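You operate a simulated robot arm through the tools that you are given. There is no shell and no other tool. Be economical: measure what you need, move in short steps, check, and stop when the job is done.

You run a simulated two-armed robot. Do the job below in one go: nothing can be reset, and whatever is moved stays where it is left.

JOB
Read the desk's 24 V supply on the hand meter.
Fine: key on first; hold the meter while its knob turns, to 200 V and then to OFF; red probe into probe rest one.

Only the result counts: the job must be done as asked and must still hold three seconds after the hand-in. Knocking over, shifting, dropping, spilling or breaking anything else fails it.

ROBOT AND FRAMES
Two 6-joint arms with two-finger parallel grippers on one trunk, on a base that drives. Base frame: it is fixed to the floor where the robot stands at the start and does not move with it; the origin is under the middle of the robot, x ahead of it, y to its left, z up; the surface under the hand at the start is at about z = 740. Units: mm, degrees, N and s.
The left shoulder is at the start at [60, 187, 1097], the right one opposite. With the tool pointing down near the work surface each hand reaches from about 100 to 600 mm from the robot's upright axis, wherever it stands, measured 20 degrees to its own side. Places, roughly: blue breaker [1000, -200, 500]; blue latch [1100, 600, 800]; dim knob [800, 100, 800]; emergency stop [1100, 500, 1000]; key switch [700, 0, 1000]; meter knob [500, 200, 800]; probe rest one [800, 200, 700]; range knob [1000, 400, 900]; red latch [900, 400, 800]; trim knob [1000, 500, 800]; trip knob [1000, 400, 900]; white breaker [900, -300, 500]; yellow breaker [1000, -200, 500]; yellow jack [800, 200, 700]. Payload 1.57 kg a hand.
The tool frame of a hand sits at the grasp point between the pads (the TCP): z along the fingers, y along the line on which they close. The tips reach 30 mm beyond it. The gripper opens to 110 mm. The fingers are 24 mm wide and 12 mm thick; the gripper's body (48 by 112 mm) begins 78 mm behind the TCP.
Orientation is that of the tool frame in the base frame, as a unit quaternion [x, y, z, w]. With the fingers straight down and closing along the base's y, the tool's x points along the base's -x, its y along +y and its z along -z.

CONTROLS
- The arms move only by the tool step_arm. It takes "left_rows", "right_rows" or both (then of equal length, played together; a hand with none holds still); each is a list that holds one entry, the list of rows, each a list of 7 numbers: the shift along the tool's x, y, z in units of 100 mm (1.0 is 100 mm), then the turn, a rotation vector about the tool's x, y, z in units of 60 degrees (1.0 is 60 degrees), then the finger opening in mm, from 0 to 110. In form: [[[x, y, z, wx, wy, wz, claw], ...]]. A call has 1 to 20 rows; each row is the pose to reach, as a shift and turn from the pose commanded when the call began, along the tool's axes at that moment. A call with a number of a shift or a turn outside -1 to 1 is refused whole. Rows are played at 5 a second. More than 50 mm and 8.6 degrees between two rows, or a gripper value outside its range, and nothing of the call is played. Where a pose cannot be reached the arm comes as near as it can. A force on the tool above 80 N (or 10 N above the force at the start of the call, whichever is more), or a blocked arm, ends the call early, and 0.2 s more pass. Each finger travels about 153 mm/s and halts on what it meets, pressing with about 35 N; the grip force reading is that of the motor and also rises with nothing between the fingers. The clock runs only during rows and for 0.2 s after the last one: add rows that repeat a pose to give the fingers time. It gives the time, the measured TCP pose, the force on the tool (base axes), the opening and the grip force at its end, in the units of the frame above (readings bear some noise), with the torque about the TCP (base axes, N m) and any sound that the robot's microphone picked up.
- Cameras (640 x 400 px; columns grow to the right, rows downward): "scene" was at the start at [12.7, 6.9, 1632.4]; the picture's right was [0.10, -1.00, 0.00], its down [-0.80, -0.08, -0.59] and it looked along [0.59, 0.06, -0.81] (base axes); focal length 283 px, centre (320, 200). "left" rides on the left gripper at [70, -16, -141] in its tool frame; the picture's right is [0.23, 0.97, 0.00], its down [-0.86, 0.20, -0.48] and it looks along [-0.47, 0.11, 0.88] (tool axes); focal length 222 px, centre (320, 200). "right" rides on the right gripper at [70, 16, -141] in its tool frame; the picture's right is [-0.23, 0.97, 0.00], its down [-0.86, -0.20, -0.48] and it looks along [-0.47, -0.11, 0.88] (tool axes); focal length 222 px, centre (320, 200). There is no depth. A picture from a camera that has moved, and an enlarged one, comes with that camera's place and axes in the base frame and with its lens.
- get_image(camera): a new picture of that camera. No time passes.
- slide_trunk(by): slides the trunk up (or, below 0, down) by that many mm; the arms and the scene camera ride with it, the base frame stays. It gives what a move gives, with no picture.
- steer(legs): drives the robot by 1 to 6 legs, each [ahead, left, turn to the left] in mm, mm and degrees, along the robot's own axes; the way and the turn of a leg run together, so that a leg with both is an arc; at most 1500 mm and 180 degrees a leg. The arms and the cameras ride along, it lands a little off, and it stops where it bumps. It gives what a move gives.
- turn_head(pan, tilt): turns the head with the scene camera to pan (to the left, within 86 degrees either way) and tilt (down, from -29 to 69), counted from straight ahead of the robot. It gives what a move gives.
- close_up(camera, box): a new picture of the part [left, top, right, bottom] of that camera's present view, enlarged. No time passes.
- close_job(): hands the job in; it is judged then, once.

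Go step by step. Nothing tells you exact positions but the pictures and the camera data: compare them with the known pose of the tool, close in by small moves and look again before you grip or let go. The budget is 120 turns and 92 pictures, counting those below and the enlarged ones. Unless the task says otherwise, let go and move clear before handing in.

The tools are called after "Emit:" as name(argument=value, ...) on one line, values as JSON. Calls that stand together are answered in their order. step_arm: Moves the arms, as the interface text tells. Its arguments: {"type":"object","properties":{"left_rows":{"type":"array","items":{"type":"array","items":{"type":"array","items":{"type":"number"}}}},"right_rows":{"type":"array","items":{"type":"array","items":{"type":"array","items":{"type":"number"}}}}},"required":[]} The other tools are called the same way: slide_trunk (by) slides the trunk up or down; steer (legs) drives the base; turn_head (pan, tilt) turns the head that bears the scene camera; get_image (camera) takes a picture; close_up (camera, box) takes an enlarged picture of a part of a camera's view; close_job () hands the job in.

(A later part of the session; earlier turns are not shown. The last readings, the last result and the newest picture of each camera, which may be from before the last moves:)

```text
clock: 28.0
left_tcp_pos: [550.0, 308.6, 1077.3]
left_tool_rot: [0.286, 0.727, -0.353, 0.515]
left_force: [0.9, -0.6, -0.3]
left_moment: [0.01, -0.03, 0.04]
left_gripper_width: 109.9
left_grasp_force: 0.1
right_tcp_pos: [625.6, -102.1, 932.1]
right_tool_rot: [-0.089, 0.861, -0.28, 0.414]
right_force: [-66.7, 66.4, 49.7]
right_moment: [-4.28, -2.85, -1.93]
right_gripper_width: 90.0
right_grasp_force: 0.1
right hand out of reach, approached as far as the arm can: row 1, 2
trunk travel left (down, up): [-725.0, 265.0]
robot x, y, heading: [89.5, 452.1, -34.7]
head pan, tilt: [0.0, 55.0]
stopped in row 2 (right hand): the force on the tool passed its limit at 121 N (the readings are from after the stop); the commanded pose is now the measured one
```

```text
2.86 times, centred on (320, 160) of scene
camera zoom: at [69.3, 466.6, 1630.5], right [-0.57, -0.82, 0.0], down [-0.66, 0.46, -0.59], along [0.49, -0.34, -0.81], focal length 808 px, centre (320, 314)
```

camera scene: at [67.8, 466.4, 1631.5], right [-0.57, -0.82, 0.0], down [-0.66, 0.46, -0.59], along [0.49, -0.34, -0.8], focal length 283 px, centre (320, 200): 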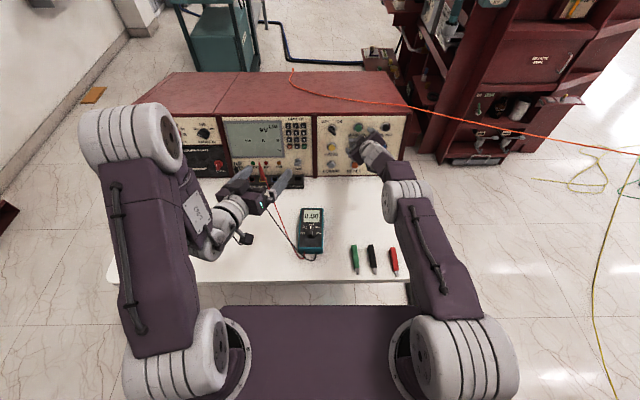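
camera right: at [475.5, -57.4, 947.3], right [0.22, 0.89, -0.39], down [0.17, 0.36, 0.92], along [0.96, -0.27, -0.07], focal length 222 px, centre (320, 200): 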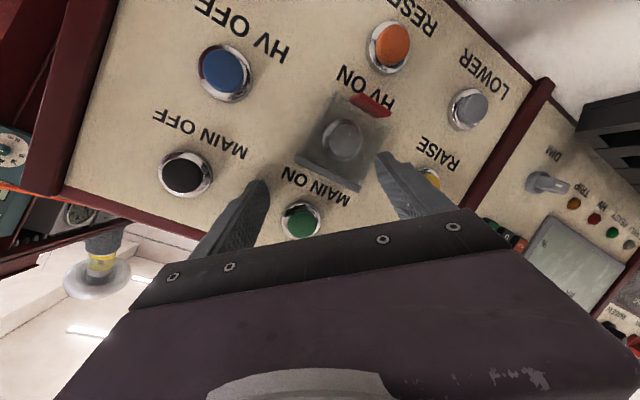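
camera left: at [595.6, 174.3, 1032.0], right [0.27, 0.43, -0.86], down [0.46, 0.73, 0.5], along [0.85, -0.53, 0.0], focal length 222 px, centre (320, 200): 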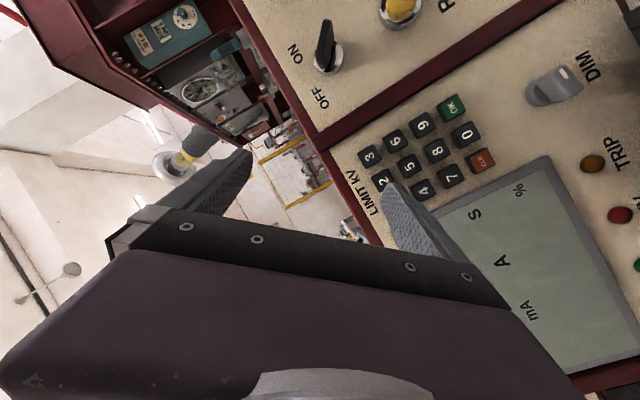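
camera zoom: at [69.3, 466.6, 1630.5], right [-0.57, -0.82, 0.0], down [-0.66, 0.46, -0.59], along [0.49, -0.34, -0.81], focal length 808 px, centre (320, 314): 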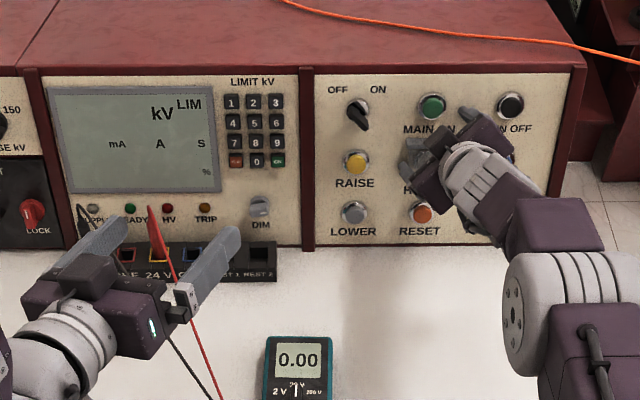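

I'll back the base off to free the fingers, since the arm cannot retreat along its own axis.

Emit:
steer(legs=[[-80, 0, 0]])

Emit:
get_image(camera="right")

Emit:
get_image(camera="scene")

```text
clock: 29.1
left_tcp_pos: [509.9, 337.1, 1063.8]
left_tool_rot: [0.287, 0.735, -0.349, 0.505]
left_force: [0.6, -1.4, 0.8]
left_moment: [0.02, 0.03, -0.01]
left_gripper_width: 109.9
left_grasp_force: 0.1
right_tcp_pos: [577.3, -76.4, 905.3]
right_tool_rot: [-0.084, 0.872, -0.269, 0.4]
right_force: [-0.4, -0.5, 0.1]
right_moment: [-0.01, -0.02, -0.01]
right_gripper_width: 110.1
right_grasp_force: 0.1
trunk travel left (down, up): [-725.0, 265.0]
robot x, y, heading: [24.1, 492.2, -34.3]
head pan, tilt: [0.0, 55.0]
```

```text
57 pictures are left
camera right: at [428.1, -28.9, 924.6], right [0.22, 0.9, -0.37], down [0.2, 0.33, 0.92], along [0.95, -0.28, -0.11], focal length 222 px, centre (320, 200)
```

right: 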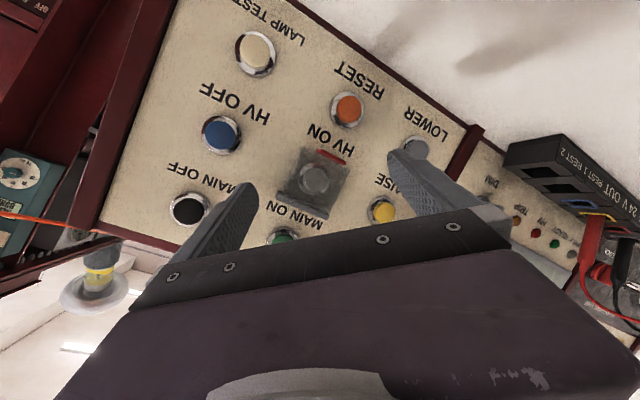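

```text
56 pictures are left
camera scene: at [40.1, 482.2, 1630.5], right [-0.57, -0.82, 0.0], down [-0.68, 0.47, -0.57], along [0.47, -0.32, -0.82], focal length 283 px, centre (320, 200)
```

scene: 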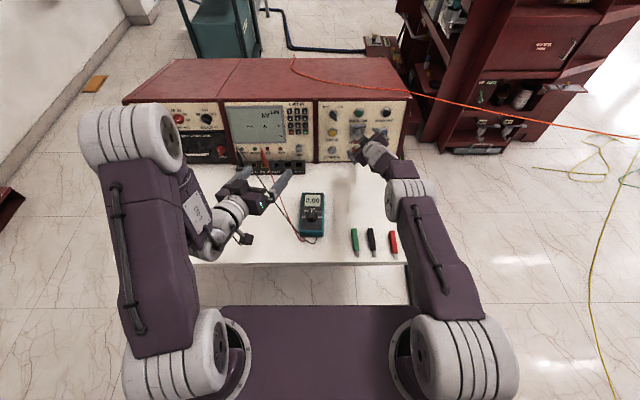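

Clear of the panel; everything looks unchanged and the HV ON lid is closed. The arm is now in its extended posture, so I'll correct its orientation and move partway to the key standoff.

Emit:
step_arm(right_rows=[[[-0.15, 0.05, -0.06, 0.07, -0.045, -0.014, 110], [-0.3, 0.1, -0.12, 0.14, -0.09, -0.028, 110], [-0.45, 0.15, -0.18, 0.21, -0.135, -0.042, 110], [-0.6, 0.2, -0.24, 0.28, -0.18, -0.056, 110]]])

Emit:
get_image(camera="right")

```text
clock: 30.1
left_tcp_pos: [508.2, 341.8, 1066.2]
left_tool_rot: [0.285, 0.736, -0.349, 0.506]
left_force: [0.4, 0.5, 0.2]
left_moment: [0.0, 0.03, -0.03]
left_gripper_width: 110.1
left_grasp_force: 0.0
right_tcp_pos: [620.0, -33.7, 938.2]
right_tool_rot: [-0.075, 0.778, -0.397, 0.481]
right_force: [0.1, 0.1, -0.2]
right_moment: [0.0, 0.07, -0.05]
right_gripper_width: 109.9
right_grasp_force: 0.2
right hand out of reach, approached as far as the arm can: row 1, 2, 3, 4
trunk travel left (down, up): [-725.0, 265.0]
robot x, y, heading: [23.1, 492.8, -34.2]
head pan, tilt: [0.0, 55.0]
```

```text
55 pictures are left
camera right: at [475.2, 21.6, 911.0], right [0.38, 0.77, -0.52], down [0.01, 0.55, 0.83], along [0.93, -0.32, 0.2], focal length 222 px, centre (320, 200)
```

right: 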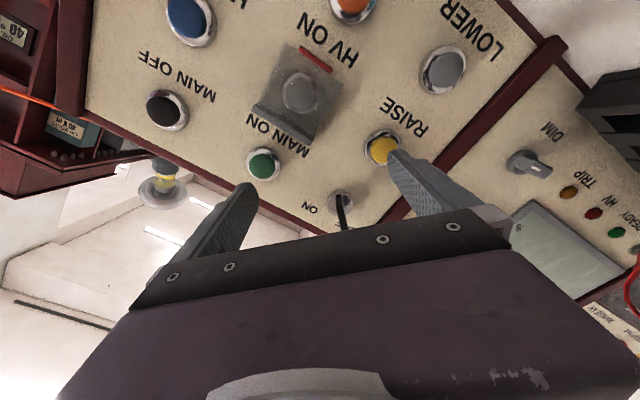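

The orientation is now exact. The key axis is about 56 mm away along -x and 11 mm along +y in the tool plane, so I'll shift sideways at constant depth and look again.

Emit:
step_arm(right_rows=[[[-0.14, 0.03, 0, 0, 0, 0, 110], [-0.28, 0.06, 0, 0, 0, 0, 110], [-0.42, 0.09, 0, 0, 0, 0, 110], [-0.5, 0.11, 0, 0, 0, 0, 110]]])

Emit:
close_up(camera="scene", box=[290, 90, 410, 170])

Emit:
get_image(camera="right")

```text
clock: 31.1
left_tcp_pos: [506.6, 340.0, 1067.2]
left_tool_rot: [0.287, 0.734, -0.35, 0.506]
left_force: [-0.4, 1.5, 0.4]
left_moment: [-0.05, -0.01, 0.02]
left_gripper_width: 109.8
left_grasp_force: 0.1
right_tcp_pos: [648.4, 2.4, 967.2]
right_tool_rot: [-0.074, 0.778, -0.397, 0.481]
right_force: [0.4, -0.6, -0.6]
right_moment: [0.01, 0.05, 0.0]
right_gripper_width: 109.8
right_grasp_force: 0.2
right hand out of reach, approached as far as the arm can: row 4
trunk travel left (down, up): [-725.0, 265.0]
robot x, y, heading: [27.1, 492.1, -34.2]
head pan, tilt: [0.0, 55.0]
```

```text
5.00 times, centred on (350, 130) of scene
camera zoom: at [35.9, 487.8, 1630.8], right [-0.57, -0.82, 0.0], down [-0.68, 0.46, -0.57], along [0.47, -0.32, -0.82], focal length 1414 px, centre (170, 550)
```

zoom: 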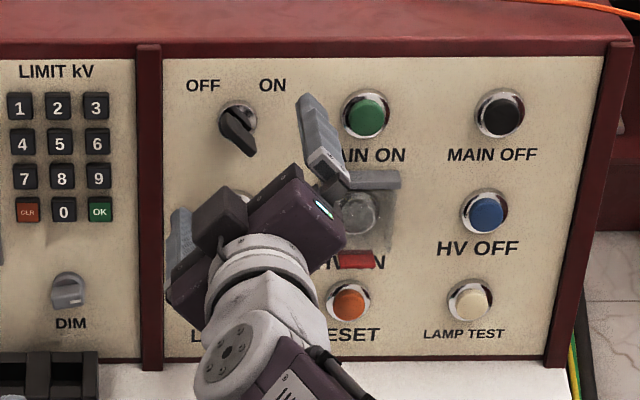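

```text
53 pictures are left
camera right: at [502.9, 55.8, 939.6], right [0.38, 0.77, -0.51], down [0.01, 0.55, 0.83], along [0.93, -0.32, 0.2], focal length 222 px, centre (320, 200)
```

right: 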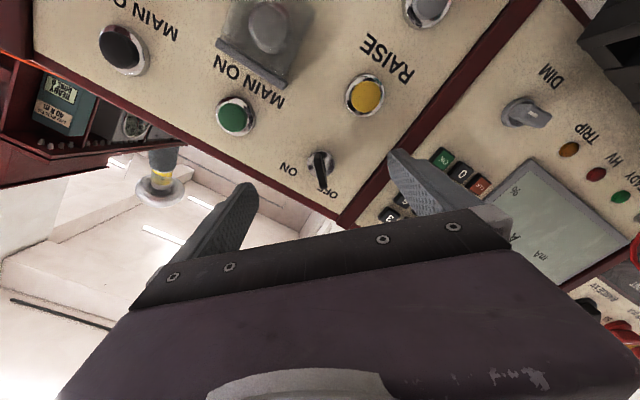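

The key is confirmed near [714, -38, 955], and the hand is aligned to within a few mm. I'll advance 40 mm with a narrower opening and check.

Emit:
step_arm(right_rows=[[[-0.02, 0, 0.0, 0, 0, 0, 80], [-0.05, -0.01, 0.1, 0, 0, 0, 60], [-0.05, -0.01, 0.2, 0, 0, 0, 50], [-0.05, -0.01, 0.3, 0, 0, 0, 50], [-0.05, -0.01, 0.4, 0, 0, 0, 50], [-0.05, -0.01, 0.4, 0, 0, 0, 50]]])

Emit:
get_image(camera="right")

Emit:
close_up(camera="scene", box=[310, 95, 370, 140])

```text
clock: 32.5
left_tcp_pos: [507.1, 339.7, 1067.7]
left_tool_rot: [0.286, 0.735, -0.349, 0.506]
left_force: [-0.5, 0.1, -0.3]
left_moment: [0.01, 0.01, 0.02]
left_gripper_width: 110.0
left_grasp_force: 0.0
right_tcp_pos: [648.7, 1.7, 968.2]
right_tool_rot: [-0.074, 0.778, -0.397, 0.481]
right_force: [0.3, -0.9, -0.9]
right_moment: [-0.03, -0.04, 0.0]
right_gripper_width: 50.3
right_grasp_force: 0.1
right hand out of reach, approached as far as the arm can: row 2, 3, 4, 5, 6
trunk travel left (down, up): [-725.0, 265.0]
robot x, y, heading: [23.2, 496.6, -34.3]
head pan, tilt: [0.0, 55.0]
```

```text
52 pictures are left
camera right: at [503.6, 56.7, 940.8], right [0.38, 0.77, -0.51], down [0.01, 0.55, 0.83], along [0.93, -0.32, 0.2], focal length 222 px, centre (320, 200)
```

right: 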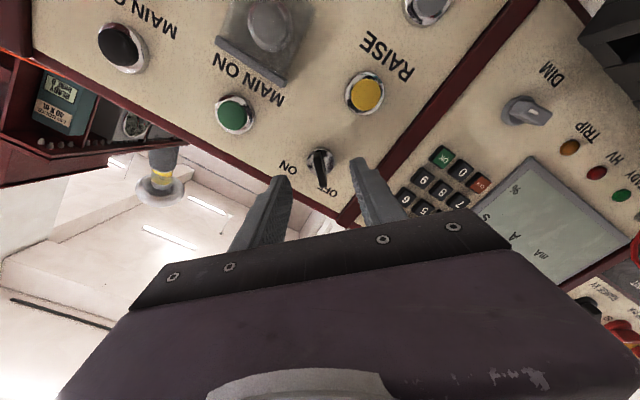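

```text
8.89 times, centred on (340, 118) of scene
camera zoom: at [35.6, 487.5, 1630.8], right [-0.57, -0.82, 0.0], down [-0.68, 0.46, -0.57], along [0.47, -0.32, -0.82], focal length 2515 px, centre (142, 933)
```

zoom: 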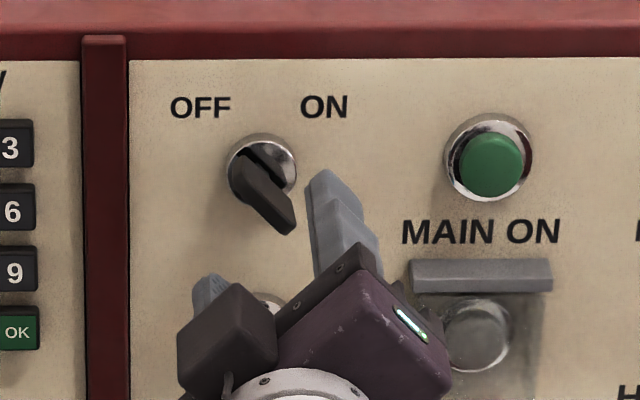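

The arm is at full stretch, so the base should make up the difference. I'll drive forward 28 mm and recheck.

Emit:
steer(legs=[[28, 0, 0]])

Emit:
step_arm(right_rows=[[[0.0, 0.02, 0, 0, 0, 0, 50], [0.0, 0.05, 0, 0, 0, 0, 50], [0, 0.05, 0, 0, 0, 0, 50]]])

Emit:
get_image(camera="right")

Emit:
close_up(camera="scene", box=[310, 90, 370, 140])

```text
clock: 33.3
left_tcp_pos: [526.5, 327.4, 1069.2]
left_tool_rot: [0.286, 0.734, -0.349, 0.508]
left_force: [-0.3, -0.4, 0.1]
left_moment: [-0.01, 0.03, -0.02]
left_gripper_width: 109.7
left_grasp_force: 0.1
right_tcp_pos: [668.2, -12.0, 970.6]
right_tool_rot: [-0.074, 0.777, -0.399, 0.482]
right_force: [-0.2, 0.5, 1.0]
right_moment: [0.0, -0.01, -0.02]
right_gripper_width: 50.1
right_grasp_force: 0.0
trunk travel left (down, up): [-725.0, 265.0]
robot x, y, heading: [51.7, 477.5, -34.5]
head pan, tilt: [0.0, 55.0]
```

```text
clock: 34.1
left_tcp_pos: [529.4, 323.3, 1066.9]
left_tool_rot: [0.286, 0.735, -0.349, 0.505]
left_force: [0.2, 0.1, -0.8]
left_moment: [-0.02, -0.01, 0.04]
left_gripper_width: 110.0
left_grasp_force: 0.2
right_tcp_pos: [672.8, -8.8, 966.6]
right_tool_rot: [-0.075, 0.778, -0.396, 0.482]
right_force: [0.1, 0.7, 0.3]
right_moment: [0.0, 0.02, 0.01]
right_gripper_width: 50.3
right_grasp_force: 0.1
trunk travel left (down, up): [-725.0, 265.0]
robot x, y, heading: [49.9, 479.1, -34.6]
head pan, tilt: [0.0, 55.0]
```

```text
50 pictures are left
camera right: at [527.3, 44.9, 937.3], right [0.38, 0.77, -0.51], down [0.01, 0.55, 0.83], along [0.93, -0.32, 0.2], focal length 222 px, centre (320, 200)
```

right: 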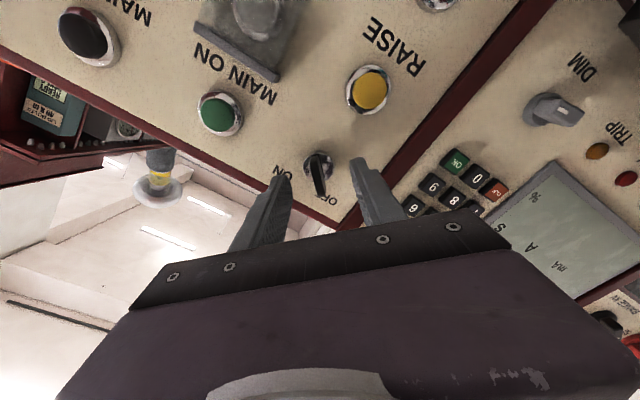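

```text
8.00 times, centred on (340, 115) of scene
camera zoom: at [59.3, 471.2, 1630.7], right [-0.57, -0.82, 0.0], down [-0.68, 0.46, -0.57], along [0.47, -0.32, -0.82], focal length 2263 px, centre (160, 880)
```

zoom: 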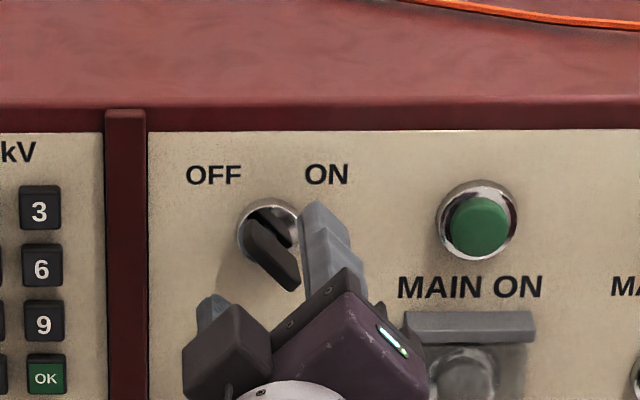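

Nicely centred. I'll advance 15 mm more and close on the blade.

Emit:
step_arm(right_rows=[[[0.0, 0, 0.05, 0, 0, 0, 50], [0.0, 0, 0.1, 0, 0, 0, 50], [0, 0, 0.15, 0, 0, 0, 50], [0, 0, 0.15, 0, 0, 0, 50]]])

Emit:
close_up(camera="right", box=[250, 120, 400, 220])

```text
clock: 35.1
left_tcp_pos: [528.9, 323.9, 1066.5]
left_tool_rot: [0.286, 0.735, -0.349, 0.506]
left_force: [-0.7, -0.3, -0.3]
left_moment: [-0.02, -0.02, -0.04]
left_gripper_width: 110.0
left_grasp_force: 0.2
right_tcp_pos: [672.2, -8.9, 966.4]
right_tool_rot: [-0.076, 0.778, -0.397, 0.482]
right_force: [-0.2, 0.3, 0.0]
right_moment: [0.01, 0.0, 0.03]
right_gripper_width: 50.1
right_grasp_force: 0.1
right hand out of reach, approached as far as the arm can: row 1, 2, 3, 4
trunk travel left (down, up): [-725.0, 265.0]
robot x, y, heading: [48.5, 480.8, -34.4]
head pan, tilt: [0.0, 55.0]
```

```text
4.00 times, centred on (325, 170) of right
camera zoom: at [526.8, 45.2, 937.8], right [0.38, 0.77, -0.51], down [0.01, 0.55, 0.83], along [0.93, -0.32, 0.2], focal length 888 px, centre (300, 320)
```

zoom: 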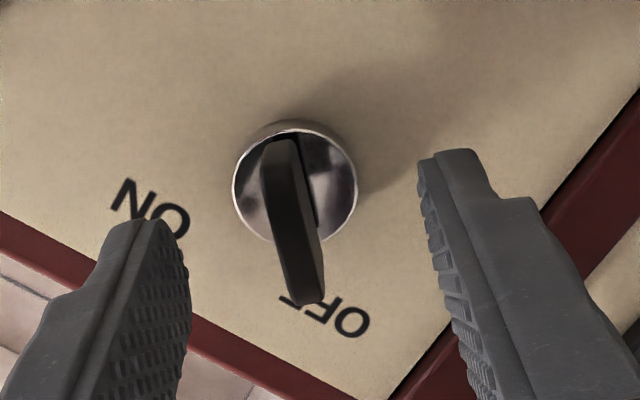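

Still at the stretch limit; I'll drive 18 mm forward and fine-tune.

Emit:
steer(legs=[[18, 0, 0]])

Emit:
step_arm(right_rows=[[[0.0, 0, 0, 0, 0, 0, 50], [0.02, 0.01, 0, 0, 0, 0, 50], [0.02, 0.02, 0, 0, 0, 0, 50]]])

Emit:
close_up(camera="right", box=[250, 120, 400, 220])

Emit:
close_up(camera="scene", box=[310, 100, 370, 140])

```text
clock: 35.9
left_tcp_pos: [540.0, 315.5, 1069.3]
left_tool_rot: [0.287, 0.734, -0.351, 0.507]
left_force: [-0.2, 0.4, 1.4]
left_moment: [0.01, 0.03, 0.03]
left_gripper_width: 110.2
left_grasp_force: 0.1
right_tcp_pos: [683.9, -16.7, 968.0]
right_tool_rot: [-0.075, 0.777, -0.397, 0.483]
right_force: [-0.5, 0.2, -0.5]
right_moment: [-0.01, 0.01, 0.02]
right_gripper_width: 50.2
right_grasp_force: 0.1
trunk travel left (down, up): [-725.0, 265.0]
robot x, y, heading: [66.7, 467.9, -34.3]
head pan, tilt: [0.0, 55.0]
```

```text
clock: 36.7
left_tcp_pos: [543.8, 313.5, 1066.4]
left_tool_rot: [0.286, 0.735, -0.349, 0.506]
left_force: [0.5, 0.0, 0.1]
left_moment: [0.01, -0.03, -0.04]
left_gripper_width: 109.8
left_grasp_force: 0.1
right_tcp_pos: [685.4, -17.7, 962.5]
right_tool_rot: [-0.075, 0.778, -0.397, 0.481]
right_force: [0.6, 0.1, -0.4]
right_moment: [0.01, 0.0, -0.01]
right_gripper_width: 49.9
right_grasp_force: 0.1
trunk travel left (down, up): [-725.0, 265.0]
robot x, y, heading: [60.4, 468.3, -34.4]
head pan, tilt: [0.0, 55.0]
```

```text
4.00 times, centred on (325, 170) of right
camera zoom: at [540.5, 35.4, 934.4], right [0.38, 0.77, -0.51], down [0.01, 0.55, 0.83], along [0.93, -0.32, 0.2], focal length 888 px, centre (300, 320)
```

zoom: 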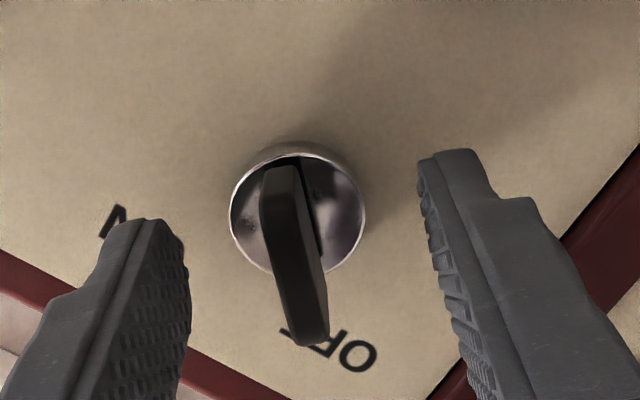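

```text
10.00 times, centred on (340, 120) of scene
camera zoom: at [73.4, 461.6, 1630.7], right [-0.57, -0.82, 0.0], down [-0.68, 0.46, -0.57], along [0.47, -0.32, -0.82], focal length 2829 px, centre (120, 1000)
```

zoom: 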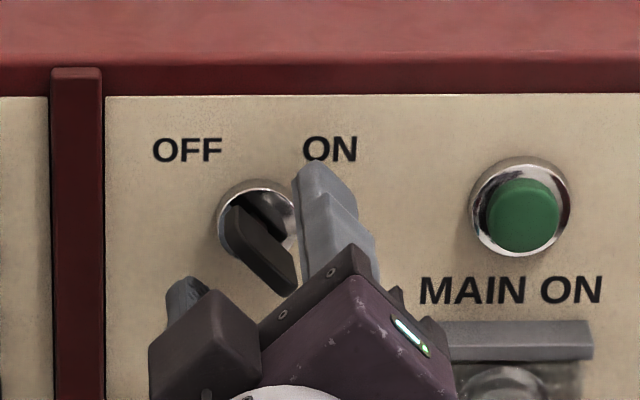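

The tips are about 6 mm from the rosette and centred. Closing on the blade.

Emit:
step_arm(right_rows=[[[0, 0, 0, 0, 0, 0, 30], [0, 0, 0, 0, 0, 0, 20], [0, 0, 0, 0, 0, 0, 10], [0, 0, 0, 0, 0, 0, 0], [0, 0, 0, 0, 0, 0, 0], [0, 0, 0, 0, 0, 0, 0]]])

Emit:
close_up(camera="right", box=[250, 120, 400, 220])

```text
clock: 38.1
left_tcp_pos: [543.3, 314.0, 1067.1]
left_tool_rot: [0.286, 0.735, -0.349, 0.506]
left_force: [0.6, -0.1, 0.2]
left_moment: [-0.01, 0.04, 0.02]
left_gripper_width: 110.1
left_grasp_force: 0.2
right_tcp_pos: [685.1, -19.6, 962.9]
right_tool_rot: [-0.074, 0.778, -0.396, 0.482]
right_force: [1.2, -3.0, 3.9]
right_moment: [0.41, 0.65, 0.04]
right_gripper_width: 7.1
right_grasp_force: 26.2
trunk travel left (down, up): [-725.0, 265.0]
robot x, y, heading: [62.4, 469.3, -34.5]
head pan, tilt: [0.0, 55.0]
```

```text
4.00 times, centred on (325, 170) of right
camera zoom: at [540.0, 35.3, 935.3], right [0.38, 0.77, -0.51], down [0.01, 0.55, 0.83], along [0.93, -0.32, 0.2], focal length 888 px, centre (300, 320)
```

zoom: 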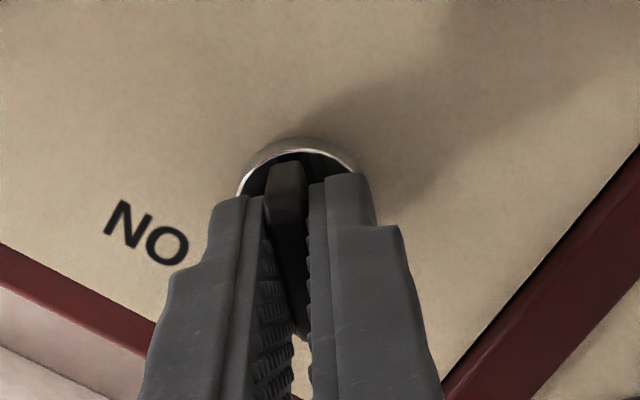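

The blade is gripped at 7 mm wide. Turning it clockwise 60° first.

Emit:
step_arm(right_rows=[[[0, 0, 0, 0, 0, 0.125, 0], [0, 0, 0, 0, 0, 0.25, 0], [0, 0, 0, 0, 0, 0.375, 0], [0, 0, 0, 0, 0, 0.5, 0], [0, 0, 0, 0, 0, 0.625, 0], [0, 0, 0, 0, 0, 0.75, 0], [0, 0, 0, 0, 0, 0.875, 0], [0, 0, 0, 0, 0, 1.0, 0], [0, 0, 0, 0, 0, 1.0, 0]]])

Emit:
close_up(camera="right", box=[250, 120, 400, 220])

```text
clock: 40.1
left_tcp_pos: [542.7, 313.7, 1067.4]
left_tool_rot: [0.286, 0.735, -0.349, 0.506]
left_force: [0.0, 0.0, -0.2]
left_moment: [0.0, -0.01, -0.02]
left_gripper_width: 109.8
left_grasp_force: 0.1
right_tcp_pos: [686.2, -17.5, 963.6]
right_tool_rot: [0.325, 0.711, -0.102, 0.615]
right_force: [-0.7, -1.7, -1.5]
right_moment: [-0.18, -0.11, -0.48]
right_gripper_width: 6.8
right_grasp_force: 26.4
trunk travel left (down, up): [-725.0, 265.0]
robot x, y, heading: [60.6, 471.1, -34.4]
head pan, tilt: [0.0, 55.0]
```

```text
4.00 times, centred on (325, 170) of right
camera zoom: at [579.9, 95.6, 933.1], right [0.58, 0.67, 0.46], down [-0.48, -0.18, 0.86], along [0.66, -0.72, 0.22], focal length 888 px, centre (300, 320)
```

zoom: 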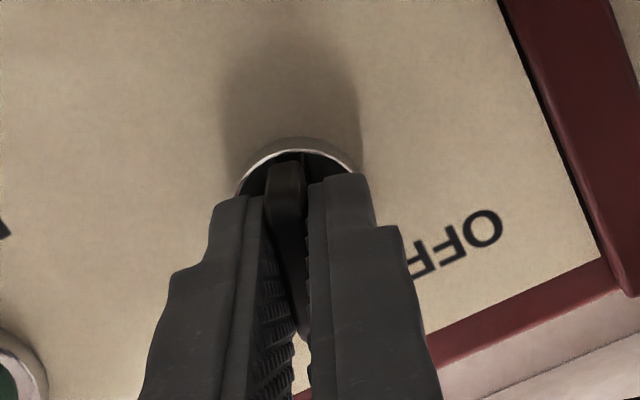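

It turns with the hand. 30° more.

Emit:
step_arm(right_rows=[[[0, 0, 0, 0, 0, 0.125, 0], [0, 0, 0, 0, 0, 0.25, 0], [0, 0, 0, 0, 0, 0.375, 0], [0, 0, 0, 0, 0, 0.5, 0], [0, 0, 0, 0, 0, 0.52, 0], [0, 0, 0, 0, 0, 0.52, 0]]])

Emit:
close_up(camera="scene", box=[210, 80, 400, 240])

```text
clock: 41.5
left_tcp_pos: [543.4, 315.1, 1067.3]
left_tool_rot: [0.287, 0.735, -0.35, 0.505]
left_force: [0.4, -0.3, -0.4]
left_moment: [0.03, 0.0, 0.02]
left_gripper_width: 110.2
left_grasp_force: 0.1
right_tcp_pos: [686.1, -17.2, 963.0]
right_tool_rot: [0.503, 0.598, 0.067, 0.621]
right_force: [0.4, -1.8, 0.6]
right_moment: [-0.33, 0.79, -0.28]
right_gripper_width: 7.1
right_grasp_force: 26.3
trunk travel left (down, up): [-725.0, 265.0]
robot x, y, heading: [64.1, 464.9, -34.6]
head pan, tilt: [0.0, 55.0]
```

```text
2.50 times, centred on (305, 160) of scene
camera zoom: at [72.7, 462.0, 1630.8], right [-0.57, -0.82, 0.0], down [-0.68, 0.46, -0.57], along [0.47, -0.32, -0.82], focal length 707 px, centre (358, 300)
```

zoom: 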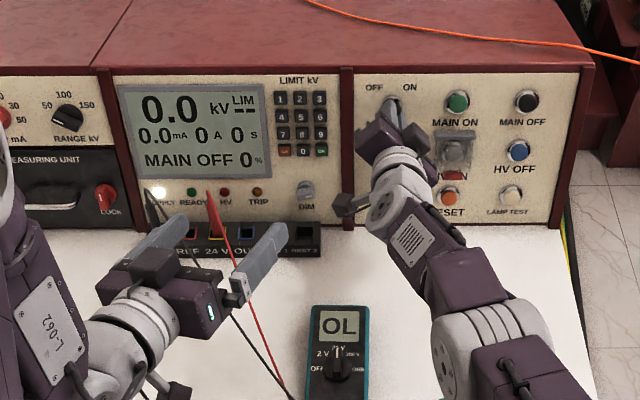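

The panel powered up, the SUPPLY lamp is lit and the meter shows OL on 20 V. I'll release the key and back away.

Emit:
step_arm(right_rows=[[[0, 0, 0, 0, 0, 0, 20], [0, 0, 0, 0, 0, 0, 40], [0, 0, 0, 0, 0, 0, 50], [0, 0, 0, 0, 0, 0, 50]]])

Emit:
steer(legs=[[-160, 0, 0]])

Emit:
step_arm(right_rows=[[[0, 0, 0, 0, 0, -0.13, 50], [0, 0, 0, 0, 0, -0.26, 50], [0, 0, 0, 0, 0, -0.39, 50], [0, 0, 0, 0, 0, -0.52, 50], [0, 0, 0, 0, 0, -0.65, 50], [0, 0, 0, 0, 0, -0.76, 50]]])

Emit:
get_image(camera="scene")

```text
clock: 42.5
left_tcp_pos: [543.7, 314.7, 1067.7]
left_tool_rot: [0.286, 0.735, -0.349, 0.506]
left_force: [-0.8, 0.3, -1.2]
left_moment: [-0.03, 0.01, -0.01]
left_gripper_width: 110.0
left_grasp_force: 0.0
right_tcp_pos: [685.7, -16.9, 961.3]
right_tool_rot: [0.503, 0.598, 0.068, 0.62]
right_force: [0.5, -0.2, -0.3]
right_moment: [-0.02, -0.01, 0.02]
right_gripper_width: 50.2
right_grasp_force: 0.0
trunk travel left (down, up): [-725.0, 265.0]
robot x, y, heading: [63.3, 470.1, -34.4]
head pan, tilt: [0.0, 55.0]
```

```text
clock: 43.9
left_tcp_pos: [414.9, 404.7, 1066.1]
left_tool_rot: [0.285, 0.736, -0.348, 0.507]
left_force: [0.4, -0.1, -0.1]
left_moment: [0.01, 0.0, -0.01]
left_gripper_width: 110.2
left_grasp_force: 0.1
right_tcp_pos: [557.7, 72.3, 962.0]
right_tool_rot: [0.502, 0.599, 0.068, 0.62]
right_force: [-0.2, 0.0, -0.5]
right_moment: [0.03, 0.0, 0.01]
right_gripper_width: 50.0
right_grasp_force: 0.1
trunk travel left (down, up): [-725.0, 265.0]
robot x, y, heading: [-65.7, 558.6, -34.4]
head pan, tilt: [0.0, 55.0]
```

```text
clock: 45.3
left_tcp_pos: [413.5, 405.3, 1067.7]
left_tool_rot: [0.286, 0.735, -0.349, 0.507]
left_force: [-0.1, 0.0, 0.0]
left_moment: [0.02, 0.0, 0.0]
left_gripper_width: 109.9
left_grasp_force: 0.0
right_tcp_pos: [557.9, 74.0, 962.5]
right_tool_rot: [0.231, 0.747, -0.179, 0.597]
right_force: [0.4, 1.0, -1.3]
right_moment: [0.02, -0.01, -0.03]
right_gripper_width: 50.1
right_grasp_force: 0.1
trunk travel left (down, up): [-725.0, 265.0]
robot x, y, heading: [-65.6, 560.7, -34.2]
head pan, tilt: [0.0, 55.0]
```

```text
42 pictures are left
camera scene: at [-57.7, 551.1, 1630.8], right [-0.56, -0.83, 0.0], down [-0.68, 0.46, -0.57], along [0.47, -0.32, -0.82], focal length 283 px, centre (320, 200)
```

scene: 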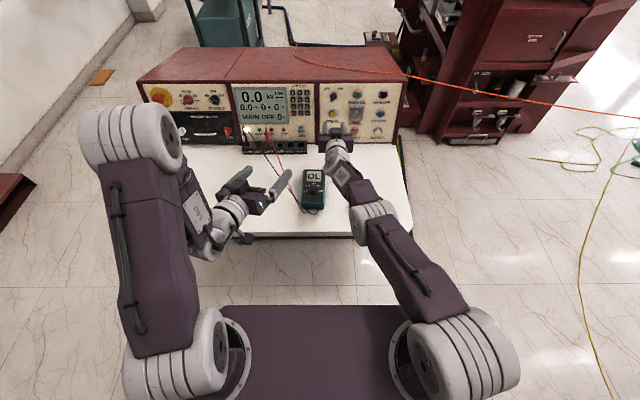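

Everything is holding. Now I'll bring both hands to a tool-down posture, clear above the desk edge.

Emit:
step_arm(left_rows=[[[0.08, 0.03, -0.04, -0.038, 0.121, -0.012, 110], [0.15, 0.07, -0.09, -0.076, 0.242, -0.024, 110], [0.23, 0.1, -0.13, -0.114, 0.362, -0.036, 110], [0.3, 0.14, -0.18, -0.152, 0.483, -0.048, 110], [0.38, 0.17, -0.22, -0.19, 0.604, -0.06, 110]]], right_rows=[[[-0.02, -0.04, -0.19, 0, 0.128, 0, 60], [-0.04, -0.08, -0.38, 0, 0.257, 0, 80], [-0.05, -0.12, -0.57, 0, 0.385, 0, 110], [-0.07, -0.16, -0.75, 0, 0.513, 0, 110], [-0.09, -0.2, -0.94, 0, 0.642, 0, 110]]])

Emit:
step_arm(left_rows=[[[0, 0, 0, -0.038, 0.121, -0.012, 110], [0, 0, 0, -0.076, 0.242, -0.024, 110], [0, 0, 0, -0.114, 0.362, -0.036, 110], [0, 0, 0, -0.152, 0.483, -0.048, 110], [0, 0, 0, -0.19, 0.604, -0.06, 110]]], right_rows=[[[0.13, -0.06, -0.18, 0, 0.128, 0, 110], [0.27, -0.12, -0.37, 0, 0.257, 0, 110], [0.4, -0.18, -0.55, 0, 0.385, 0, 110], [0.54, -0.24, -0.74, 0, 0.513, 0, 110], [0.67, -0.3, -0.92, 0, 0.642, 0, 110]]])

Emit:
get_image(camera="scene")

```text
clock: 46.5
left_tcp_pos: [400.6, 434.0, 1032.5]
left_tool_rot: [0.305, 0.895, -0.184, 0.268]
left_force: [0.6, 0.7, 0.0]
left_moment: [0.01, 0.01, -0.02]
left_gripper_width: 109.7
left_grasp_force: 0.0
right_tcp_pos: [476.7, 95.3, 991.1]
right_tool_rot: [0.28, 0.888, -0.115, 0.346]
right_force: [-0.8, -0.1, 0.0]
right_moment: [0.02, -0.02, 0.02]
right_gripper_width: 110.0
right_grasp_force: 0.0
right hand out of reach, approached as far as the arm can: row 4, 5
trunk travel left (down, up): [-725.0, 265.0]
robot x, y, heading: [-66.9, 559.2, -34.3]
head pan, tilt: [0.0, 55.0]
```

```text
clock: 47.7
left_tcp_pos: [402.2, 434.9, 1032.8]
left_tool_rot: [0.292, 0.956, 0.001, -0.001]
left_force: [0.1, -0.1, 0.6]
left_moment: [-0.01, 0.01, 0.02]
left_gripper_width: 110.3
left_grasp_force: 0.0
left hand out of reach, approached as far as the arm can: row 2, 3
right_tcp_pos: [342.1, 166.6, 988.0]
right_tool_rot: [0.303, 0.944, -0.101, 0.077]
right_force: [0.1, 0.0, -0.1]
right_moment: [-0.04, -0.04, 0.02]
right_gripper_width: 109.9
right_grasp_force: 0.1
right hand out of reach, approached as far as the arm can: row 2, 3, 4, 5
trunk travel left (down, up): [-725.0, 265.0]
robot x, y, heading: [-62.8, 559.2, -34.4]
head pan, tilt: [0.0, 55.0]
```

```text
41 pictures are left
camera scene: at [-57.2, 551.2, 1630.8], right [-0.56, -0.83, 0.0], down [-0.68, 0.46, -0.57], along [0.47, -0.32, -0.82], focal length 283 px, centre (320, 200)
```

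scene: 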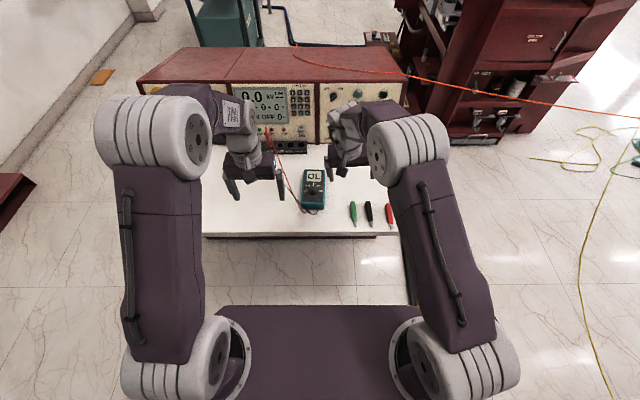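

Both hands are near tool-down. The hand-mounted camera sits on the robot side, so I want the holding right hand turned 180° to keep it clear of the knob hand. I'll straighten the right hand and test that roll in free space.

Emit:
step_arm(right_rows=[[[0.25, -0.25, 0, -0.047, 0.067, 0, 110], [0.5, -0.5, 0, -0.094, 0.134, 0, 110], [0.7, -0.75, 0, -0.14, 0.2, 0, 110], [0.8, -1.0, 0, -0.14, 0.2, 0, 110], [0.8, -1.0, 0, -0.14, 0.2, 0, 110]]])

Emit:
step_arm(right_rows=[[[0, 0, 0, 0, 0, 0.125, 110], [0, 0, 0, 0, 0, 0.25, 110], [0, 0, 0, 0, 0, 0.375, 110], [0, 0, 0, 0, 0, 0.5, 110], [0, 0, 0, 0, 0, 0.625, 110], [0, 0, 0, 0, 0, 0.75, 110], [0, 0, 0, 0, 0, 0.875, 110], [0, 0, 0, 0, 0, 1.0, 110]]])

Emit:
step_arm(right_rows=[[[0, 0, 0, 0, 0, 0.125, 110], [0, 0, 0, 0, 0, 0.25, 110], [0, 0, 0, 0, 0, 0.375, 110], [0, 0, 0, 0, 0, 0.5, 110], [0, 0, 0, 0, 0, 0.625, 110], [0, 0, 0, 0, 0, 0.75, 110], [0, 0, 0, 0, 0, 0.875, 110], [0, 0, 0, 0, 0, 1.0, 110]]])

Emit:
step_arm(right_rows=[[[0, 0, 0, 0, 0, 0.125, 110], [0, 0, 0, 0, 0, 0.25, 110], [0, 0, 0, 0, 0, 0.375, 110], [0, 0, 0, 0, 0, 0.5, 110], [0, 0, 0, 0, 0, 0.625, 110], [0, 0, 0, 0, 0, 0.75, 110], [0, 0, 0, 0, 0, 0.875, 110], [0, 0, 0, 0, 0, 1.0, 110]]])

```text
clock: 48.9
left_tcp_pos: [401.6, 435.4, 1031.9]
left_tool_rot: [0.292, 0.956, 0.0, -0.001]
left_force: [-0.4, -0.1, 0.4]
left_moment: [-0.03, -0.02, 0.02]
left_gripper_width: 110.0
left_grasp_force: 0.0
right_tcp_pos: [213.9, 171.3, 950.6]
right_tool_rot: [0.305, 0.949, -0.069, 0.027]
right_force: [-0.3, 0.0, 0.5]
right_moment: [0.03, -0.02, -0.01]
right_gripper_width: 110.2
right_grasp_force: 0.1
right hand out of reach, approached as far as the arm can: row 1, 2, 3, 4, 5
trunk travel left (down, up): [-725.0, 265.0]
robot x, y, heading: [-65.9, 557.8, -34.3]
head pan, tilt: [0.0, 55.0]
```

```text
clock: 50.7
left_tcp_pos: [399.9, 435.4, 1032.8]
left_tool_rot: [0.292, 0.956, -0.001, -0.001]
left_force: [-0.7, -0.9, -0.5]
left_moment: [0.0, 0.01, -0.02]
left_gripper_width: 110.2
left_grasp_force: 0.1
right_tcp_pos: [214.4, 169.2, 950.7]
right_tool_rot: [0.74, 0.668, -0.047, 0.059]
right_force: [-1.5, 0.5, -0.1]
right_moment: [0.0, 0.02, 0.02]
right_gripper_width: 109.9
right_grasp_force: 0.1
trunk travel left (down, up): [-725.0, 265.0]
robot x, y, heading: [-69.1, 558.0, -34.4]
head pan, tilt: [0.0, 55.0]
```

```text
clock: 52.5
left_tcp_pos: [402.4, 435.9, 1032.7]
left_tool_rot: [0.292, 0.956, 0.0, -0.001]
left_force: [-0.7, 0.4, 0.1]
left_moment: [0.0, -0.01, -0.01]
left_gripper_width: 109.9
left_grasp_force: 0.1
right_tcp_pos: [213.9, 168.4, 951.2]
right_tool_rot: [0.975, 0.208, -0.011, 0.075]
right_force: [0.2, -0.5, 0.5]
right_moment: [-0.03, -0.02, 0.0]
right_gripper_width: 110.1
right_grasp_force: 0.0
trunk travel left (down, up): [-725.0, 265.0]
robot x, y, heading: [-66.5, 560.7, -34.4]
head pan, tilt: [0.0, 55.0]
```

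```text
clock: 54.3
left_tcp_pos: [401.5, 435.3, 1034.2]
left_tool_rot: [0.293, 0.956, -0.001, -0.001]
left_force: [1.0, -0.4, 0.2]
left_moment: [-0.01, 0.01, -0.01]
left_gripper_width: 110.0
left_grasp_force: 0.0
right_tcp_pos: [214.9, 168.9, 951.7]
right_tool_rot: [0.948, -0.308, 0.028, 0.071]
right_force: [0.3, -0.3, 0.9]
right_moment: [-0.04, 0.0, -0.03]
right_gripper_width: 110.1
right_grasp_force: 0.0
trunk travel left (down, up): [-725.0, 265.0]
robot x, y, heading: [-65.6, 560.0, -34.3]
head pan, tilt: [0.0, 55.0]
```

The flip works. Now I'll drive forward to the tabletop work position.

Emit:
steer(legs=[[285, 0, 0]])

Emit:
step_arm(right_rows=[[[0, 0, 0, 0.035, -0.085, 0, 110], [0, 0, 0, 0.07, -0.17, 0, 110], [0, 0, 0, 0.104, -0.256, 0, 110], [0, 0, 0, 0.104, -0.256, 0, 110]]])

Emit:
get_image(camera="scene")

Emit:
get_image(camera="left")

```text
clock: 56.3
left_tcp_pos: [637.0, 276.1, 1033.2]
left_tool_rot: [0.292, 0.956, -0.002, 0.0]
left_force: [-0.5, -0.3, -0.6]
left_moment: [-0.01, -0.04, 0.03]
left_gripper_width: 110.1
left_grasp_force: 0.0
right_tcp_pos: [448.4, 8.5, 950.8]
right_tool_rot: [0.949, -0.307, 0.028, 0.07]
right_force: [-0.1, 0.1, 0.7]
right_moment: [0.02, -0.02, 0.0]
right_gripper_width: 109.8
right_grasp_force: 0.1
trunk travel left (down, up): [-725.0, 265.0]
robot x, y, heading: [163.9, 398.2, -34.2]
head pan, tilt: [0.0, 55.0]
```

```text
clock: 57.3
left_tcp_pos: [637.2, 275.0, 1034.0]
left_tool_rot: [0.292, 0.956, 0.0, -0.001]
left_force: [-0.6, 0.0, 0.3]
left_moment: [0.03, 0.02, 0.03]
left_gripper_width: 110.0
left_grasp_force: 0.0
right_tcp_pos: [449.3, 7.3, 950.8]
right_tool_rot: [0.949, -0.307, 0.028, 0.07]
right_force: [0.0, -0.4, -0.3]
right_moment: [-0.02, 0.0, -0.01]
right_gripper_width: 109.9
right_grasp_force: 0.2
right hand out of reach, approached as far as the arm can: row 1, 2, 3, 4
trunk travel left (down, up): [-725.0, 265.0]
robot x, y, heading: [168.0, 398.7, -34.2]
head pan, tilt: [0.0, 55.0]
```

```text
40 pictures are left
camera scene: at [176.9, 391.5, 1630.8], right [-0.56, -0.83, 0.0], down [-0.68, 0.46, -0.57], along [0.47, -0.32, -0.82], focal length 283 px, centre (320, 200)
```

scene: 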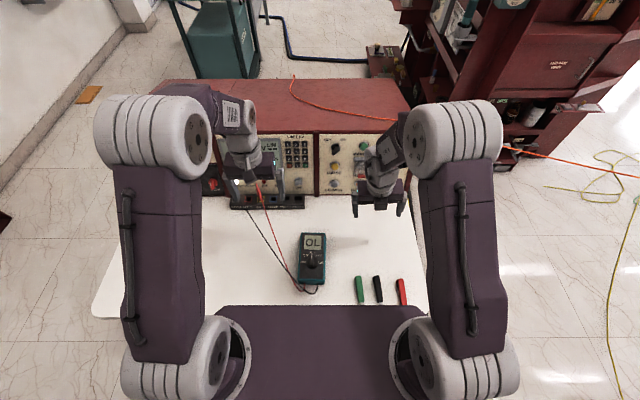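

```text
39 pictures are left
camera left: at [570.1, 301.1, 1174.3], right [0.36, 0.93, 0.0], down [0.82, -0.31, 0.48], along [0.45, -0.17, -0.88], focal length 222 px, centre (320, 200)
```

left: 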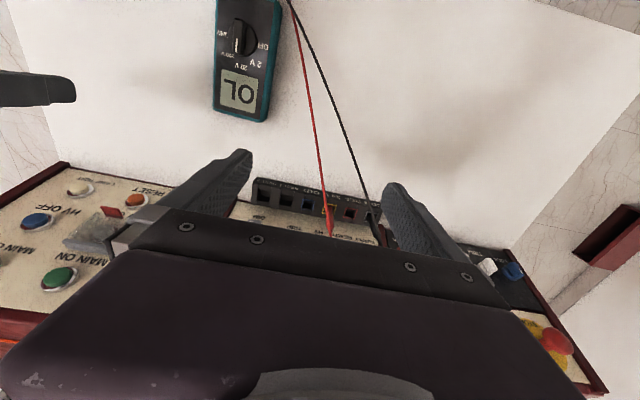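

The base is well placed. I'll see whether the right hand straightens as it moves down and toward the centre, and get a close view of the meter.

Emit:
step_arm(right_rows=[[[0, -0.1, 0.2, 0.037, -0.03, 0, 110], [0, -0.2, 0.4, 0.074, -0.06, 0, 110], [0, -0.4, 0.6, 0.112, -0.092, 0, 110], [0, -0.5, 0.8, 0.112, -0.092, 0, 110], [0, -0.5, 0.8, 0.112, -0.092, 0, 110]]])

Emit:
close_up(camera="left", box=[180, 0, 320, 130])

```text
clock: 58.5
left_tcp_pos: [637.3, 276.0, 1034.3]
left_tool_rot: [0.292, 0.956, -0.001, -0.001]
left_force: [0.1, -0.1, 0.6]
left_moment: [-0.02, -0.03, 0.0]
left_gripper_width: 110.2
left_grasp_force: 0.0
right_tcp_pos: [447.2, 47.7, 856.9]
right_tool_rot: [0.951, -0.308, 0.015, 0.039]
right_force: [-0.9, 0.6, 0.1]
right_moment: [-0.02, -0.03, 0.0]
right_gripper_width: 110.1
right_grasp_force: 0.1
right hand out of reach, approached as far as the arm can: row 1, 2, 3, 4, 5
trunk travel left (down, up): [-725.0, 265.0]
robot x, y, heading: [169.6, 397.4, -34.1]
head pan, tilt: [0.0, 55.0]
```

```text
3.08 times, centred on (250, 65) of left
camera zoom: at [570.2, 300.9, 1174.2], right [0.36, 0.93, 0.0], down [0.82, -0.31, 0.48], along [0.45, -0.17, -0.88], focal length 684 px, centre (535, 615)
```

zoom: 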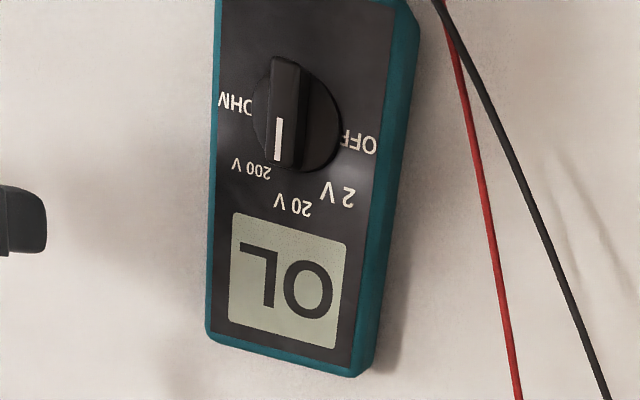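

The right hand straightens as it goes lower. The meter's display-end centre is near [571, 153] and the knob near [484, 216]. I'll move the left hand back and bring the right hand above the display end.

Emit:
step_arm(left_rows=[[[0.25, 0, 0, 0, 0, 0, 110], [0.5, 0, 0, 0, 0, 0, 110], [0.75, 0, 0, 0, 0, 0, 110], [1.0, 0, 0, 0, 0, 0, 110]]], right_rows=[[[0.04, -0.2, 0, 0, 0, 0, 110], [0.08, -0.4, 0, 0, 0, 0, 110], [0.12, -0.6, 0, 0, 0, 0, 110], [0.15, -0.8, 0, 0, 0, 0, 110]]])

Emit:
step_arm(right_rows=[[[0.04, -0.2, 0, 0, 0, 0, 110], [0.08, -0.4, 0, 0, 0, 0, 110], [0.12, -0.6, 0, 0, 0, 0, 110], [0.15, -0.77, 0, 0, 0, 0, 110], [0.15, -0.77, 0, 0, 0, 0, 110]]])

Emit:
get_image(camera="left")

Emit:
get_image(camera="scene")

```text
clock: 59.5
left_tcp_pos: [552.6, 331.4, 1032.3]
left_tool_rot: [0.292, 0.956, -0.001, 0.0]
left_force: [-0.2, 0.6, -0.4]
left_moment: [-0.02, 0.04, -0.01]
left_gripper_width: 109.9
left_grasp_force: 0.0
right_tcp_pos: [495.9, 104.1, 848.1]
right_tool_rot: [0.951, -0.306, 0.022, 0.048]
right_force: [0.3, -0.2, -0.1]
right_moment: [-0.05, 0.0, -0.01]
right_gripper_width: 110.1
right_grasp_force: 0.0
right hand out of reach, approached as far as the arm can: row 2, 3, 4
trunk travel left (down, up): [-725.0, 265.0]
robot x, y, heading: [168.3, 400.7, -34.3]
head pan, tilt: [0.0, 55.0]
```

```text
clock: 60.7
left_tcp_pos: [552.9, 329.1, 1032.7]
left_tool_rot: [0.292, 0.956, 0.0, -0.001]
left_force: [-0.4, 0.9, 0.1]
left_moment: [0.0, -0.03, 0.02]
left_gripper_width: 110.0
left_grasp_force: 0.1
right_tcp_pos: [532.4, 155.7, 837.0]
right_tool_rot: [0.95, -0.306, 0.03, 0.055]
right_force: [0.7, -0.9, -0.6]
right_moment: [-0.05, 0.01, -0.02]
right_gripper_width: 109.9
right_grasp_force: 0.1
right hand out of reach, approached as far as the arm can: row 1, 2, 3, 4, 5
trunk travel left (down, up): [-725.0, 265.0]
robot x, y, heading: [171.0, 402.8, -34.6]
head pan, tilt: [0.0, 55.0]
```

```text
37 pictures are left
camera left: at [486.9, 356.1, 1173.7], right [0.36, 0.93, 0.0], down [0.82, -0.31, 0.48], along [0.45, -0.17, -0.88], focal length 222 px, centre (320, 200)
```

left: 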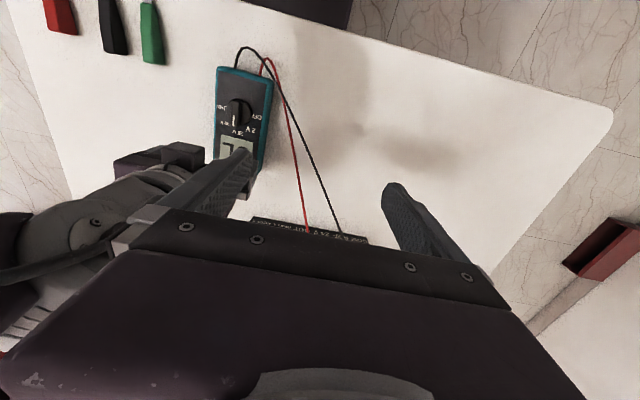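

```text
36 pictures are left
camera scene: at [177.2, 390.9, 1630.8], right [-0.56, -0.83, 0.0], down [-0.68, 0.46, -0.57], along [0.47, -0.32, -0.82], focal length 283 px, centre (320, 200)
```

scene: 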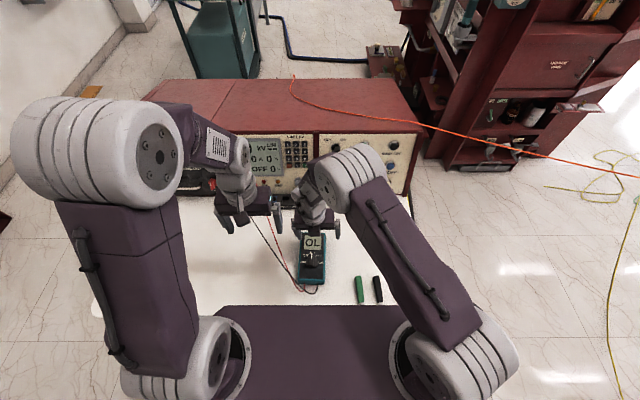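

The right arm reaches this pose better the lower it is relative to the shoulder. I'll raise the trunk 120 mm and then lower the right hand while straightening it.

Emit:
slide_trunk(by=120)

Emit:
step_arm(right_rows=[[[0, -0.05, 0.2, 0.03, -0.03, 0, 110], [0.05, -0.1, 0.4, 0.06, -0.06, 0, 110], [0.1, -0.15, 0.6, 0.09, -0.1, 0, 110], [0.15, -0.2, 0.8, 0.09, -0.15, 0, 110], [0.2, -0.2, 1.0, 0.09, -0.2, 0, 110]]])

```text
clock: 62.2
left_tcp_pos: [553.7, 330.5, 1151.2]
left_tool_rot: [0.292, 0.956, -0.001, -0.001]
left_force: [-1.0, -0.7, 0.8]
left_moment: [0.0, 0.0, 0.02]
left_gripper_width: 109.8
left_grasp_force: 0.1
right_tcp_pos: [532.4, 157.3, 957.3]
right_tool_rot: [0.95, -0.306, 0.029, 0.057]
right_force: [-0.5, -0.7, 0.3]
right_moment: [0.01, 0.03, 0.0]
right_gripper_width: 110.0
right_grasp_force: 0.0
trunk travel left (down, up): [-845.0, 145.0]
robot x, y, heading: [167.7, 397.9, -34.2]
head pan, tilt: [0.0, 55.0]
```

```text
clock: 63.4
left_tcp_pos: [553.4, 330.9, 1152.6]
left_tool_rot: [0.293, 0.956, 0.0, -0.001]
left_force: [-0.3, 0.0, -0.6]
left_moment: [0.0, -0.02, 0.05]
left_gripper_width: 110.1
left_grasp_force: 0.1
right_tcp_pos: [506.2, 157.7, 892.6]
right_tool_rot: [0.951, -0.307, 0.021, 0.037]
right_force: [0.2, -0.5, 1.0]
right_moment: [0.02, 0.02, -0.04]
right_gripper_width: 109.9
right_grasp_force: 0.1
right hand out of reach, approached as far as the arm can: row 1, 2, 3, 4, 5
trunk travel left (down, up): [-845.0, 145.0]
robot x, y, heading: [171.5, 397.3, -34.3]
head pan, tilt: [0.0, 55.0]
```

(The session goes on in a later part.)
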